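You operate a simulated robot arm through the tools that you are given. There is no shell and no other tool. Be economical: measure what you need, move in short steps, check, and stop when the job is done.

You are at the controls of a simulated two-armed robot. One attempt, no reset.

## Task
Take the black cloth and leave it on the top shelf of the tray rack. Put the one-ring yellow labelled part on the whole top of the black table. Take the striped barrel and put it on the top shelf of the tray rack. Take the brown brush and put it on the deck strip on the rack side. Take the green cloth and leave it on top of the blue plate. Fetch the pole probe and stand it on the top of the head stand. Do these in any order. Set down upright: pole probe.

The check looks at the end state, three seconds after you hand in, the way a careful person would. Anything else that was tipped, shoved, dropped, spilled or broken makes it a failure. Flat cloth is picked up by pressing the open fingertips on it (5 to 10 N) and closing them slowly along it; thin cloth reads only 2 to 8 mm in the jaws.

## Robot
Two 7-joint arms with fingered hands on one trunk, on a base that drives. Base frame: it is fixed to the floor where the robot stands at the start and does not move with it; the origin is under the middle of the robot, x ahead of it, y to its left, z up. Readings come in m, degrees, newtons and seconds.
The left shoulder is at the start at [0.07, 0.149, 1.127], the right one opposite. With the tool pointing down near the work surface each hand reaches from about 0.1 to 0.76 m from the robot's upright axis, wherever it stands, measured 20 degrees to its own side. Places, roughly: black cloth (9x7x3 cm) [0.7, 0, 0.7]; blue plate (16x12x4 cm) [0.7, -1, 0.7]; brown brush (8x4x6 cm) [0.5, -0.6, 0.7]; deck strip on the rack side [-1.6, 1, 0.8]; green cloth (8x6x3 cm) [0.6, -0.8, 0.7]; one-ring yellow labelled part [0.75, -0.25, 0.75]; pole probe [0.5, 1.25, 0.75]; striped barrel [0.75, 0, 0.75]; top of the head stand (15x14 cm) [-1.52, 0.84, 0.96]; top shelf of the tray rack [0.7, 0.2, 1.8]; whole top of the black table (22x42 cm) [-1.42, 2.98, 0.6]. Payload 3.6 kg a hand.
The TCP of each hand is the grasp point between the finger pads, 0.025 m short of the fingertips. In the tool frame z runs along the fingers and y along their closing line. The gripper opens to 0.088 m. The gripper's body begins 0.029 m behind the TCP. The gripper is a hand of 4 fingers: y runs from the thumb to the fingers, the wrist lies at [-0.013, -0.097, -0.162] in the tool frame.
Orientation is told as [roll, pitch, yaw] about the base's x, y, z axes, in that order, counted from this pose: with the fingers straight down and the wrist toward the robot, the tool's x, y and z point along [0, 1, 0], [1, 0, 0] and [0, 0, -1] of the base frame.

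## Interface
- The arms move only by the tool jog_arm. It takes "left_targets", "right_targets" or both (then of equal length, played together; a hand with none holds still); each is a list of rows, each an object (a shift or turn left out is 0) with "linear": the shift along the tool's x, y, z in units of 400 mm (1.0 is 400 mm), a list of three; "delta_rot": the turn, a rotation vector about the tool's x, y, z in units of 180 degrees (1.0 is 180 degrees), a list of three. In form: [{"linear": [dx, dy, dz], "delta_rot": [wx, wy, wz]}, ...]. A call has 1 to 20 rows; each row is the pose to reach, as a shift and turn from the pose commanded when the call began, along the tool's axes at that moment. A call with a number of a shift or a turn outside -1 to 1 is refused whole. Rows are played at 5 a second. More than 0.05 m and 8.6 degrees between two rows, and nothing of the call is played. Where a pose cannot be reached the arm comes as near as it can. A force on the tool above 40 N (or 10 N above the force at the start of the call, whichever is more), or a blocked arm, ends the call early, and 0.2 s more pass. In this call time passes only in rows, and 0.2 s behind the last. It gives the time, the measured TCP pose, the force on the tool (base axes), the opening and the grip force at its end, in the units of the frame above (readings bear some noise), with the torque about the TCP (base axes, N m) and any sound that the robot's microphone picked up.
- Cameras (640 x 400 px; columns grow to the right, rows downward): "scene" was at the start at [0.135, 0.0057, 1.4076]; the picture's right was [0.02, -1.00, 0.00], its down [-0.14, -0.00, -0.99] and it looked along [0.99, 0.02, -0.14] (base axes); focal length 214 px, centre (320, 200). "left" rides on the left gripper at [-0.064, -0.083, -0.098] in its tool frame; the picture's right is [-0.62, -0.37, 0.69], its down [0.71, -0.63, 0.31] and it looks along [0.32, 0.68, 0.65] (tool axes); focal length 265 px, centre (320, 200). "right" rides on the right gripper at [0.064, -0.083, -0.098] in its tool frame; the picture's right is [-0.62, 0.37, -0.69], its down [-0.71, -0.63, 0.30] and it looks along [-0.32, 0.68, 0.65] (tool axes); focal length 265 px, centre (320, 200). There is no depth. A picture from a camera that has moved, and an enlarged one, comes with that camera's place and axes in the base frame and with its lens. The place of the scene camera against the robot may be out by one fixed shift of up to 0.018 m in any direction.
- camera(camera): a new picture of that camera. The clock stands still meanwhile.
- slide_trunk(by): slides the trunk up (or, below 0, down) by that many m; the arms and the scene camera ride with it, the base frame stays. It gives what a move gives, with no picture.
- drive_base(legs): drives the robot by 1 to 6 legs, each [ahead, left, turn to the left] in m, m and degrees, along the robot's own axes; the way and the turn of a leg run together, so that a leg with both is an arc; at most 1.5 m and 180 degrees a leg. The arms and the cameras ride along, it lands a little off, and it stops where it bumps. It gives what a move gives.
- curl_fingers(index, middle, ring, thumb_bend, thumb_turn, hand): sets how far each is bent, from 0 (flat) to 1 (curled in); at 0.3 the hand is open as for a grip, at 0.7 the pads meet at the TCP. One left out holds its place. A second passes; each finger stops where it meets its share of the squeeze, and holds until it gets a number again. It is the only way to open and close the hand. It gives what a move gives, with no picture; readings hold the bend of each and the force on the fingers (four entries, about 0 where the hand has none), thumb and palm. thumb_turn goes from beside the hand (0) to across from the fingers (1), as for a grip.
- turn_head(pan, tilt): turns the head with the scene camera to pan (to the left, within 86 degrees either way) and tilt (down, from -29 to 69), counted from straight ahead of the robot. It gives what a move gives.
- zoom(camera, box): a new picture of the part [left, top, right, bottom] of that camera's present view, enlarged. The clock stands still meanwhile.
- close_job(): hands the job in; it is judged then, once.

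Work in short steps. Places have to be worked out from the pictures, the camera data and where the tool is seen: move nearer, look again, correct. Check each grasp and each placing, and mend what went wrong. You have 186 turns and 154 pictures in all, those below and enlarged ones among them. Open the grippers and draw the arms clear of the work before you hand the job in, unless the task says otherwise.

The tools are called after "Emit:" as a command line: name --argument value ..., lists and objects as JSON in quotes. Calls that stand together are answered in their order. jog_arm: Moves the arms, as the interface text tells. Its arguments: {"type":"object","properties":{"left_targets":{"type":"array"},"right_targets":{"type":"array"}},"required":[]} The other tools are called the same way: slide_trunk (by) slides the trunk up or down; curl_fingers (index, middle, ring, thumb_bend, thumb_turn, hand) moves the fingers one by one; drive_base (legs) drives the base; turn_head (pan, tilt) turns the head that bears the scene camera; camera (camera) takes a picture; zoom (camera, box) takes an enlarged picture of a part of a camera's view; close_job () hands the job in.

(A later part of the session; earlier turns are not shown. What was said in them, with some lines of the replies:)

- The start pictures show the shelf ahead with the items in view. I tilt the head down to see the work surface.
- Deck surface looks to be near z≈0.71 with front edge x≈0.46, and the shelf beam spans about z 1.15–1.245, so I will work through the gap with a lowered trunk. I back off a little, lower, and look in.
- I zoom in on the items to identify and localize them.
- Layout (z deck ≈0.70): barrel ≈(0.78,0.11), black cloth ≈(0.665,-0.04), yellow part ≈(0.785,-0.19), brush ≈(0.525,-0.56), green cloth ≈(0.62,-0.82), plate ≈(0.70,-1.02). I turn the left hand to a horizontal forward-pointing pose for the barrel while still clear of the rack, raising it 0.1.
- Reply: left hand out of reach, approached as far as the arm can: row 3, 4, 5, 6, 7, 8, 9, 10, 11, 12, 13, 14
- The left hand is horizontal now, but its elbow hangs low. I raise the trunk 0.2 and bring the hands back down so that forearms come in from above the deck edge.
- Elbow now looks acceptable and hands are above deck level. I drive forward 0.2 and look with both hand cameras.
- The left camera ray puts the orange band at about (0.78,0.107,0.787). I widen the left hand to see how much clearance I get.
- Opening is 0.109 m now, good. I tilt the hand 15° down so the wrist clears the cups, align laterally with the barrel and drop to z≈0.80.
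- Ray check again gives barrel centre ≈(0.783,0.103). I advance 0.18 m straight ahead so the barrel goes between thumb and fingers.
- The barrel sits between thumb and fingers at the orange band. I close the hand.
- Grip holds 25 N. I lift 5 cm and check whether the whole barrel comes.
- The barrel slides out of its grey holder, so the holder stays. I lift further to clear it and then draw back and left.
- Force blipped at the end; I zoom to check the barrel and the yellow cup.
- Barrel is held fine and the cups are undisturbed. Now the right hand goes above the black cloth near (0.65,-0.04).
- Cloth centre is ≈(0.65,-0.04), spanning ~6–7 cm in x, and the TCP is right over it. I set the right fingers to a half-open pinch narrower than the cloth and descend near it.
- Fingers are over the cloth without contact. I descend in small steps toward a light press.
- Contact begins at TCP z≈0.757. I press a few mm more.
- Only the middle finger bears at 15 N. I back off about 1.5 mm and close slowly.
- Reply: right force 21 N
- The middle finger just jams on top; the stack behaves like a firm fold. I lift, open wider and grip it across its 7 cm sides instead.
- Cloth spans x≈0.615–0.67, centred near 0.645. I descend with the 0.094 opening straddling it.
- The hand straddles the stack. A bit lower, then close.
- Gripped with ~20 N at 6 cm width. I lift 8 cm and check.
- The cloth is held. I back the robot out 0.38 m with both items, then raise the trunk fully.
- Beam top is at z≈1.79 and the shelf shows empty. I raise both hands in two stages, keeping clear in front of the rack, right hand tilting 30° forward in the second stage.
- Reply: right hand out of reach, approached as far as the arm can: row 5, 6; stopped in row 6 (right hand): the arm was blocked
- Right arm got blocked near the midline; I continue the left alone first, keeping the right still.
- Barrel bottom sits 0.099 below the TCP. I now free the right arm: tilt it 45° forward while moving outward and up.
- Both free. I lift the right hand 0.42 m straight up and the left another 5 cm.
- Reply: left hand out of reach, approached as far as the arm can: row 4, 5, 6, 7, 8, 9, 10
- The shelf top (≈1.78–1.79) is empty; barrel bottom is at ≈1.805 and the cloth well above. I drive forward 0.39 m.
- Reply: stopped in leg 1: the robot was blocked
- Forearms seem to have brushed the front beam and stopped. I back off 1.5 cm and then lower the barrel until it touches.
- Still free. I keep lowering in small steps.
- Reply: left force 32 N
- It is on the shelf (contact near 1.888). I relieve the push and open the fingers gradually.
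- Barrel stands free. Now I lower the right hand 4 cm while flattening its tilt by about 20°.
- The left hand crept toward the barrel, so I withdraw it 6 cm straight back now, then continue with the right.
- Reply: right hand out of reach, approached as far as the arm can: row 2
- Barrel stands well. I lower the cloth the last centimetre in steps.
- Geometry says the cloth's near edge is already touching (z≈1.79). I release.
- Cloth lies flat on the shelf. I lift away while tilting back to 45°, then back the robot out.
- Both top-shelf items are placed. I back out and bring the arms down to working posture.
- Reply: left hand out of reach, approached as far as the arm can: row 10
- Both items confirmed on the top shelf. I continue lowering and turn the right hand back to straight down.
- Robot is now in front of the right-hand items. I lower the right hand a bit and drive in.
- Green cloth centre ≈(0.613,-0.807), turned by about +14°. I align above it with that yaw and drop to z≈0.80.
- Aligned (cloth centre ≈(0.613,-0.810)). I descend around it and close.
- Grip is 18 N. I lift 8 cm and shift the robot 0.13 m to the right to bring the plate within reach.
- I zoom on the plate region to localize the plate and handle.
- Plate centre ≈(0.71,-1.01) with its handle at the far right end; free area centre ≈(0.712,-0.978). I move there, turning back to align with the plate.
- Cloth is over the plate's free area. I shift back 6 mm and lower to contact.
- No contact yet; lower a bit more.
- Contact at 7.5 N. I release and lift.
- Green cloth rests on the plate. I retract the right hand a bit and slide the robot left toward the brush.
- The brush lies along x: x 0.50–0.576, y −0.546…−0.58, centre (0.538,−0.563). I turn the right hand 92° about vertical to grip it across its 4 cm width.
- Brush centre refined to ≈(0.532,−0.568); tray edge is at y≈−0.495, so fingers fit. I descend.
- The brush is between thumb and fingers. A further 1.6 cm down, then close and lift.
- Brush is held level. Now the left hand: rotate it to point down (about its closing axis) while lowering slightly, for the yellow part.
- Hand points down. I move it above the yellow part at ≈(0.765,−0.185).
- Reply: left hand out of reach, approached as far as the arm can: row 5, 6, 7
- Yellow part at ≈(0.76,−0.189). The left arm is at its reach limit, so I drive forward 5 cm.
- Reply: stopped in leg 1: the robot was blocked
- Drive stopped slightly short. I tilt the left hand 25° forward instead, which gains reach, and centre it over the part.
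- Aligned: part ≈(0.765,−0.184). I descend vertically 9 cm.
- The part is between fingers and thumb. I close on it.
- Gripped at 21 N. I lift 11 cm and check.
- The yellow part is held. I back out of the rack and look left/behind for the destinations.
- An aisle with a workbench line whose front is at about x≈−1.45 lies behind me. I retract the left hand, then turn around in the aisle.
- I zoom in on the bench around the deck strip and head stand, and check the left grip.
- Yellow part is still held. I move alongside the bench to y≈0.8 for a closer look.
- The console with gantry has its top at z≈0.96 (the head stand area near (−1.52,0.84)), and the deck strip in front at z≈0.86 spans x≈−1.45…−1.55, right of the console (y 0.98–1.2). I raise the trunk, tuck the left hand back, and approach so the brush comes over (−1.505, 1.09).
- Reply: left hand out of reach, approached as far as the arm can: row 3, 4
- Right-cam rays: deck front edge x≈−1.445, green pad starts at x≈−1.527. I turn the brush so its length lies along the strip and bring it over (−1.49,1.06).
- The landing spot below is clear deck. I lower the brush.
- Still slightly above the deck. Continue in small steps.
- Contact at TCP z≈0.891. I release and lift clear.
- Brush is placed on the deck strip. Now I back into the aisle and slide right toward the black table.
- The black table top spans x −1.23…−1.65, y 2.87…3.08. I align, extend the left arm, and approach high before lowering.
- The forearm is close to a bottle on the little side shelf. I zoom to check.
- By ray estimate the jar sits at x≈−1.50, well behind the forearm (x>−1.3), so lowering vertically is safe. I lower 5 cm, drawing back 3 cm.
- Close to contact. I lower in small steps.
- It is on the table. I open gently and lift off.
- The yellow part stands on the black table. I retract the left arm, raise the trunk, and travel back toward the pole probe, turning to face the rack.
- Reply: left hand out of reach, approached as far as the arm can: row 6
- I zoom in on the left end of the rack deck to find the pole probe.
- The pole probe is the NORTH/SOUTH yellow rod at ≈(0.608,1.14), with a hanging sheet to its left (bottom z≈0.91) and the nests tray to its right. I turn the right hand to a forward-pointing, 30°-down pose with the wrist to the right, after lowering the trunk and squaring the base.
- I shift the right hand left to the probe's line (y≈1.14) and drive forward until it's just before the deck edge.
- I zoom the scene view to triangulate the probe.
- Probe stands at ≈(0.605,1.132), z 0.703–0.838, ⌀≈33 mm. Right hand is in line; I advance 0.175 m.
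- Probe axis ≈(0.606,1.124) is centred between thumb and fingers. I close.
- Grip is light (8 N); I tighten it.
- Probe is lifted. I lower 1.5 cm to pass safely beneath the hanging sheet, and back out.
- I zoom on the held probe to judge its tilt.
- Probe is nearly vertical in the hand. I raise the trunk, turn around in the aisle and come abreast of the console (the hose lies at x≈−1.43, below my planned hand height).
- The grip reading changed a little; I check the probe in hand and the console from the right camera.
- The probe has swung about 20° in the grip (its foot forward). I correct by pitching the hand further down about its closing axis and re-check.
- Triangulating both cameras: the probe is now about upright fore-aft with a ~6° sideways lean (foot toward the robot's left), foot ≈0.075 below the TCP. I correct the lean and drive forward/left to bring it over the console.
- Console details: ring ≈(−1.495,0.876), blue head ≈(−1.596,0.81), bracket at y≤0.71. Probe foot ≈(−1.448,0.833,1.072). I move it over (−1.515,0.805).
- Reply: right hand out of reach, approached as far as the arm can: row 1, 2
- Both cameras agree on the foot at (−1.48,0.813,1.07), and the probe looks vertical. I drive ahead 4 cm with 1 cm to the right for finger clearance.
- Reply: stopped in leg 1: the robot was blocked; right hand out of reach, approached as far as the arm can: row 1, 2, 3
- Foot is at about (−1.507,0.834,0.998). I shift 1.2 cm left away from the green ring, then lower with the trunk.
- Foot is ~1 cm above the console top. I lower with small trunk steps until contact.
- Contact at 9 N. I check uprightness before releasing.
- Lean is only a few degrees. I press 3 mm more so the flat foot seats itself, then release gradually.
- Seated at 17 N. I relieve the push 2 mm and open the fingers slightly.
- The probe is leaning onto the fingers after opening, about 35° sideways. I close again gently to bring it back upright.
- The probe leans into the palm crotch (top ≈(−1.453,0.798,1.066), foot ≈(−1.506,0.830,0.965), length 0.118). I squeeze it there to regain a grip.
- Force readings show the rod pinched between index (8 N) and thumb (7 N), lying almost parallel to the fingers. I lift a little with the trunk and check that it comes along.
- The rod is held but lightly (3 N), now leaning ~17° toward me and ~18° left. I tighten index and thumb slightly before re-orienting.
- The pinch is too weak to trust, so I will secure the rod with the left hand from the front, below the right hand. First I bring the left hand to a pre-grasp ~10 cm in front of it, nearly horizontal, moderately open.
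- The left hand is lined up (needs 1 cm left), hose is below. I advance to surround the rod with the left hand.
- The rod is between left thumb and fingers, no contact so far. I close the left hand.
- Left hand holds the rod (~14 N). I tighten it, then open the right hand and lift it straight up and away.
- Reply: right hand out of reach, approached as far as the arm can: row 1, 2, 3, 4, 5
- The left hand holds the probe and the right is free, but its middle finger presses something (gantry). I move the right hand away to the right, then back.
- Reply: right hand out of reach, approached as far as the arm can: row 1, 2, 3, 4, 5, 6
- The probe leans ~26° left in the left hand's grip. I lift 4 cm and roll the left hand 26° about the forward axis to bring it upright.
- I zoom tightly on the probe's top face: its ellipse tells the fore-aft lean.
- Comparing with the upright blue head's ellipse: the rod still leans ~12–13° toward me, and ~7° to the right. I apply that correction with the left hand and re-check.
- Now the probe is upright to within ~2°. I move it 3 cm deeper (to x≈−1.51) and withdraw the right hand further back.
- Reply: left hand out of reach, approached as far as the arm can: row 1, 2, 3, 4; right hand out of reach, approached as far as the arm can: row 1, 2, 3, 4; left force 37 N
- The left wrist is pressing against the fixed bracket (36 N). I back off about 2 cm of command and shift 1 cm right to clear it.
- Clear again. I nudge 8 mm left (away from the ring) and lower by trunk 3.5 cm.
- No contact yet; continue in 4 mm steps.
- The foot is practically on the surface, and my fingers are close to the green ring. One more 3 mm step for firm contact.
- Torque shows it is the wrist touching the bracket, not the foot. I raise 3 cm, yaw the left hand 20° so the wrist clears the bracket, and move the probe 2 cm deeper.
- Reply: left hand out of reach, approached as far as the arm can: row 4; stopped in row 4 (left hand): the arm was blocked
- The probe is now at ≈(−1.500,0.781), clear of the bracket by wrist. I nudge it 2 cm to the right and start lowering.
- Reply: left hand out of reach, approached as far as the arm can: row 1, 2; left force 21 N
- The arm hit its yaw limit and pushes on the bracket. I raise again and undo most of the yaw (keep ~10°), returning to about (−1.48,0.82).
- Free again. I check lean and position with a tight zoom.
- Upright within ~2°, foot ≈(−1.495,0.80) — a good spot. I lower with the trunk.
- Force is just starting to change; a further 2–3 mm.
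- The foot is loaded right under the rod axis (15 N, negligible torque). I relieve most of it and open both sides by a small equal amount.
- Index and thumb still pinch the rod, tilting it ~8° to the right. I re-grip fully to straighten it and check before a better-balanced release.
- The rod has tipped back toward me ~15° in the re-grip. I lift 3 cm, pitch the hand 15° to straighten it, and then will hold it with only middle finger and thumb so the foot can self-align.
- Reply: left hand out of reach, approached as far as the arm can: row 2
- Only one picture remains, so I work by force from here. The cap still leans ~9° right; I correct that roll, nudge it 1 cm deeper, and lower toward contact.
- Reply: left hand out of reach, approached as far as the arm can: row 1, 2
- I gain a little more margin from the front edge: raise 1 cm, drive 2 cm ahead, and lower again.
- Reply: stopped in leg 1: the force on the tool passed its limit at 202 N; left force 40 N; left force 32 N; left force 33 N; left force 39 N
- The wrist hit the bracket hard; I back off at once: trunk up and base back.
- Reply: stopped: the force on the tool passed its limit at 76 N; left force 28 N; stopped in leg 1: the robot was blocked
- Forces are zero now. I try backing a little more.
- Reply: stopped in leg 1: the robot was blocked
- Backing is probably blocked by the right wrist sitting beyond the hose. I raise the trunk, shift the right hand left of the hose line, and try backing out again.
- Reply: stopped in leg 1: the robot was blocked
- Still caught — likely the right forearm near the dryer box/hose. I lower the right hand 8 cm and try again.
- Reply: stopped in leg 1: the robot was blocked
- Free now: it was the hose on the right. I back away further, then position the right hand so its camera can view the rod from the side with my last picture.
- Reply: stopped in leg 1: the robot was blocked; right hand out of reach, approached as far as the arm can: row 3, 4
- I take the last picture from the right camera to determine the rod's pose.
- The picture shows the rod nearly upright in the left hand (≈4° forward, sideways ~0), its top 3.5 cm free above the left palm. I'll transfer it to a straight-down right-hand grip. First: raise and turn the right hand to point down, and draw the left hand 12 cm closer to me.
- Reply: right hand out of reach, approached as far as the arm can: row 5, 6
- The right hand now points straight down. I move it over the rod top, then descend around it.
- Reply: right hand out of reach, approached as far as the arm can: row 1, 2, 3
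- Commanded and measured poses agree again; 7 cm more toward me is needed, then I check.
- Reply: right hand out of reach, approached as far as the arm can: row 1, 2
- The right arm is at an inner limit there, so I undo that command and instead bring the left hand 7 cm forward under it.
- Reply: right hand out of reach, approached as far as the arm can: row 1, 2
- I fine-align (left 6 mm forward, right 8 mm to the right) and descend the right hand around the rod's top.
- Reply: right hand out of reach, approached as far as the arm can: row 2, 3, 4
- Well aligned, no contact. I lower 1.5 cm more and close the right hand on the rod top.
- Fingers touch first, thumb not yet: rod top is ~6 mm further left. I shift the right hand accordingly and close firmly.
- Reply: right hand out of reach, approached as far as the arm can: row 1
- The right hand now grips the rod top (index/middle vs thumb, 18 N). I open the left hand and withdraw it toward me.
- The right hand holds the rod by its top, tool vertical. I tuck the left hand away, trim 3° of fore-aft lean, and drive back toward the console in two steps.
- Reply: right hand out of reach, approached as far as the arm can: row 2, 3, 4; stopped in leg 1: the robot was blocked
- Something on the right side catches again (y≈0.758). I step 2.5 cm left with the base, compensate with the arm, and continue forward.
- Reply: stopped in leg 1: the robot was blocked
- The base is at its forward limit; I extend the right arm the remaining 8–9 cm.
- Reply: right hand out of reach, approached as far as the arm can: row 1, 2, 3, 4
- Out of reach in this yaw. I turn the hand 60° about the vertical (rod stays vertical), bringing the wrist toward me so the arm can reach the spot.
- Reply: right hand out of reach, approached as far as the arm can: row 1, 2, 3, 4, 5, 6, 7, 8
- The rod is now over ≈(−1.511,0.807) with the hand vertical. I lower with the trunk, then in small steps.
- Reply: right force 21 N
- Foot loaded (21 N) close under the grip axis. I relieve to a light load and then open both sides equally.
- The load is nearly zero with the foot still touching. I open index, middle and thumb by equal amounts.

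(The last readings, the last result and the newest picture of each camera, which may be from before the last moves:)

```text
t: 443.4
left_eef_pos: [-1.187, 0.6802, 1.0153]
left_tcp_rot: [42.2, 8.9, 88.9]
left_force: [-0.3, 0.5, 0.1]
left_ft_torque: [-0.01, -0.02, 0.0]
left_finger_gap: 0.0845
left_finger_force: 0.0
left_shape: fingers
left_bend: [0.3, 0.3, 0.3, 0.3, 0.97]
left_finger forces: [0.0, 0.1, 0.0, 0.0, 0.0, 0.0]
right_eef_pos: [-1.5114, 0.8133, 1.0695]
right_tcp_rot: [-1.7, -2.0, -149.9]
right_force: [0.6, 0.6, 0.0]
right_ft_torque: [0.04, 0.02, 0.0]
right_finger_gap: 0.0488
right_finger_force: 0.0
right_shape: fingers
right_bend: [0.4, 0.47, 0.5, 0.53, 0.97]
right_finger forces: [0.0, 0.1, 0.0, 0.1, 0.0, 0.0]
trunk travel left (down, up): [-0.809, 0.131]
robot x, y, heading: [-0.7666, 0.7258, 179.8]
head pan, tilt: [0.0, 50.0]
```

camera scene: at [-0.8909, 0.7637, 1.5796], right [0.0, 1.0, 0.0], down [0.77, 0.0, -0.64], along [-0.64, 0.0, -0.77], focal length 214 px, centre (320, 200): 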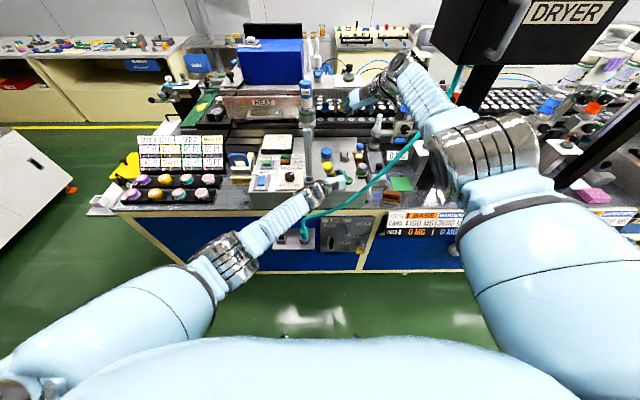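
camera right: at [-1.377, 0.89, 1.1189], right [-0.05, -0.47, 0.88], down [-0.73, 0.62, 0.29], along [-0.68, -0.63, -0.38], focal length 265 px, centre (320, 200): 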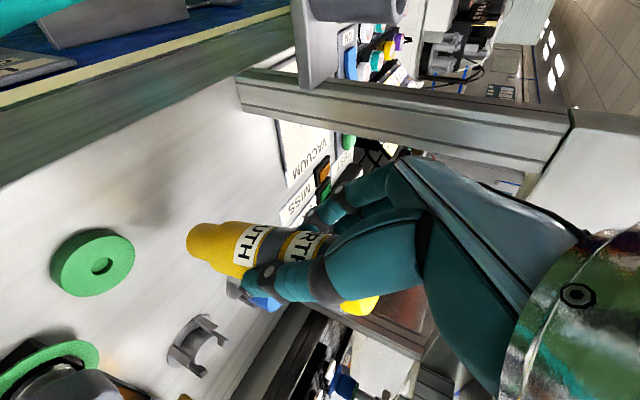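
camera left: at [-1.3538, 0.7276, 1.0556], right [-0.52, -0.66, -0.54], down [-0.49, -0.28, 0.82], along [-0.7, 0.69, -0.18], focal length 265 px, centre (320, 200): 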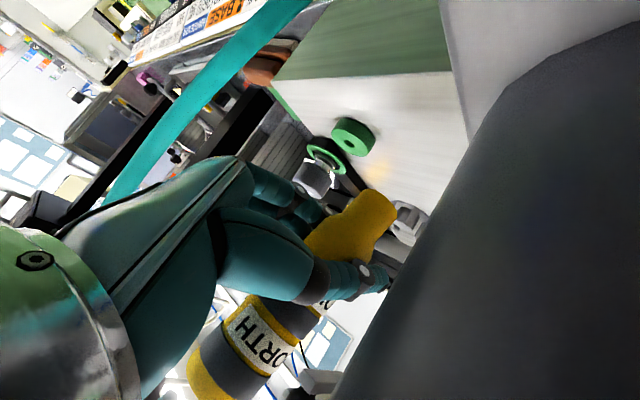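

No contact on any finger: the probe should be standing free. I lift the hand straight up with the trunk, watching for any drag.

Emit:
slide_trunk --by 0.03

Emit:
slide_trunk --by 0.06

```text
t: 444.1
left_eef_pos: [-1.1868, 0.6801, 1.0444]
left_tcp_rot: [42.4, 8.8, 88.8]
left_force: [0.1, -0.2, 0.2]
left_ft_torque: [0.01, -0.01, 0.01]
left_finger_gap: 0.0844
left_finger_force: 0.1
left_shape: fingers
left_bend: [0.3, 0.3, 0.3, 0.3, 0.97]
left_finger forces: [0.0, 0.0, 0.0, 0.0, 0.0, 0.0]
right_eef_pos: [-1.5118, 0.8138, 1.1008]
right_tcp_rot: [-1.8, -2.1, -149.9]
right_force: [0.2, 0.1, -0.2]
right_ft_torque: [-0.03, -0.01, 0.02]
right_finger_gap: 0.0488
right_finger_force: 0.0
right_shape: fingers
right_bend: [0.4, 0.47, 0.5, 0.53, 0.97]
right_finger forces: [0.1, 0.1, 0.1, 0.1, 0.1, 0.1]
trunk travel left (down, up): [-0.839, 0.101]
robot x, y, heading: [-0.7658, 0.7258, 179.9]
head pan, tilt: [0.0, 50.0]
```

```text
t: 445.1
left_eef_pos: [-1.1875, 0.6793, 1.1049]
left_tcp_rot: [42.3, 8.9, 88.9]
left_force: [-0.6, 0.5, 1.5]
left_ft_torque: [0.0, -0.01, 0.0]
left_finger_gap: 0.0844
left_finger_force: 0.1
left_shape: fingers
left_bend: [0.3, 0.3, 0.3, 0.3, 0.97]
left_finger forces: [0.0, 0.0, 0.0, 0.0, 0.0, 0.1]
right_eef_pos: [-1.5126, 0.8129, 1.1594]
right_tcp_rot: [-1.6, -2.1, -149.9]
right_force: [-0.8, -0.4, 0.4]
right_ft_torque: [0.02, 0.0, 0.01]
right_finger_gap: 0.0491
right_finger_force: 0.1
right_shape: fingers
right_bend: [0.4, 0.47, 0.5, 0.53, 0.97]
right_finger forces: [0.1, 0.0, 0.0, 0.1, 0.1, 0.0]
trunk travel left (down, up): [-0.899, 0.041]
robot x, y, heading: [-0.7683, 0.7262, 179.7]
head pan, tilt: [0.0, 50.0]
```

No drag and no sound of a fall. I raise the rest of the way and back out along the free lane.

Emit:
slide_trunk --by 0.035

Emit:
drive_base --legs '[[-0.3, 0, 0]]'

```text
t: 445.9
left_eef_pos: [-1.1861, 0.6807, 1.1392]
left_tcp_rot: [42.4, 8.9, 88.8]
left_force: [0.3, 0.5, -0.1]
left_ft_torque: [0.0, -0.02, 0.01]
left_finger_gap: 0.0846
left_finger_force: 0.1
left_shape: fingers
left_bend: [0.3, 0.3, 0.3, 0.3, 0.97]
left_finger forces: [0.1, 0.0, 0.1, 0.0, 0.0, 0.1]
right_eef_pos: [-1.5111, 0.8139, 1.195]
right_tcp_rot: [-1.8, -2.1, -149.9]
right_force: [-0.1, 0.4, 0.3]
right_ft_torque: [-0.01, -0.02, 0.0]
right_finger_gap: 0.0487
right_finger_force: 0.1
right_shape: fingers
right_bend: [0.4, 0.47, 0.5, 0.53, 0.97]
right_finger forces: [0.0, 0.1, 0.0, 0.1, 0.0, 0.0]
trunk travel left (down, up): [-0.934, 0.006]
robot x, y, heading: [-0.7703, 0.7277, 179.7]
head pan, tilt: [0.0, 50.0]
```

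```text
t: 450.2
left_eef_pos: [-0.8932, 0.6769, 1.1397]
left_tcp_rot: [42.3, 8.8, 89.3]
left_force: [0.0, -0.3, 0.0]
left_ft_torque: [0.0, 0.01, -0.04]
left_finger_gap: 0.0847
left_finger_force: 0.0
left_shape: fingers
left_bend: [0.3, 0.3, 0.3, 0.3, 0.97]
left_finger forces: [0.0, 0.1, 0.0, 0.0, 0.0, 0.0]
right_eef_pos: [-1.2183, 0.8095, 1.1943]
right_tcp_rot: [-1.8, -2.2, -149.5]
right_force: [-0.7, -0.1, -0.9]
right_ft_torque: [-0.02, 0.06, 0.0]
right_finger_gap: 0.049
right_finger_force: 0.0
right_shape: fingers
right_bend: [0.4, 0.47, 0.5, 0.53, 0.97]
right_finger forces: [0.0, 0.0, 0.0, 0.1, 0.0, 0.1]
trunk travel left (down, up): [-0.934, 0.006]
robot x, y, heading: [-0.4703, 0.7292, -180.0]
head pan, tilt: [0.0, 50.0]
```

Both hands are open and well clear, and the robot stands free in the aisle. I hand the job in.

Emit:
close_job

```text
The job is handed in.
```

I handed the job in with all six items set down at their places. I could not see the pole probe's final state, because I had used up all my pictures.

- **Black cloth and striped barrel:** on the top shelf of the tray rack. The barrel is standing, with its grey holder left behind on the deck.
- **Brown brush:** on the deck strip on the rack side.
- **One-ring yellow labelled part:** on the black table, label up.
- **Green cloth:** on top of the blue plate.
- **Pole probe:** set upright on the head stand by touch alone. When I let go and lifted away I felt no drag and picked up no sound of a fall. It had tipped over in my grip on earlier tries there, so that is the only sign that it is standing.

While placing the probe:

- My left wrist hit the fixed bracket on the head stand hard, with a peak of about 200 N.
- The base was stopped several times when moving near the hose; I think the right arm was catching on it.
- My fingers worked close to the green ring on the head stand.

I saw no damage in the pictures I had left, but I could not check the bracket, hose or ring afterwards.
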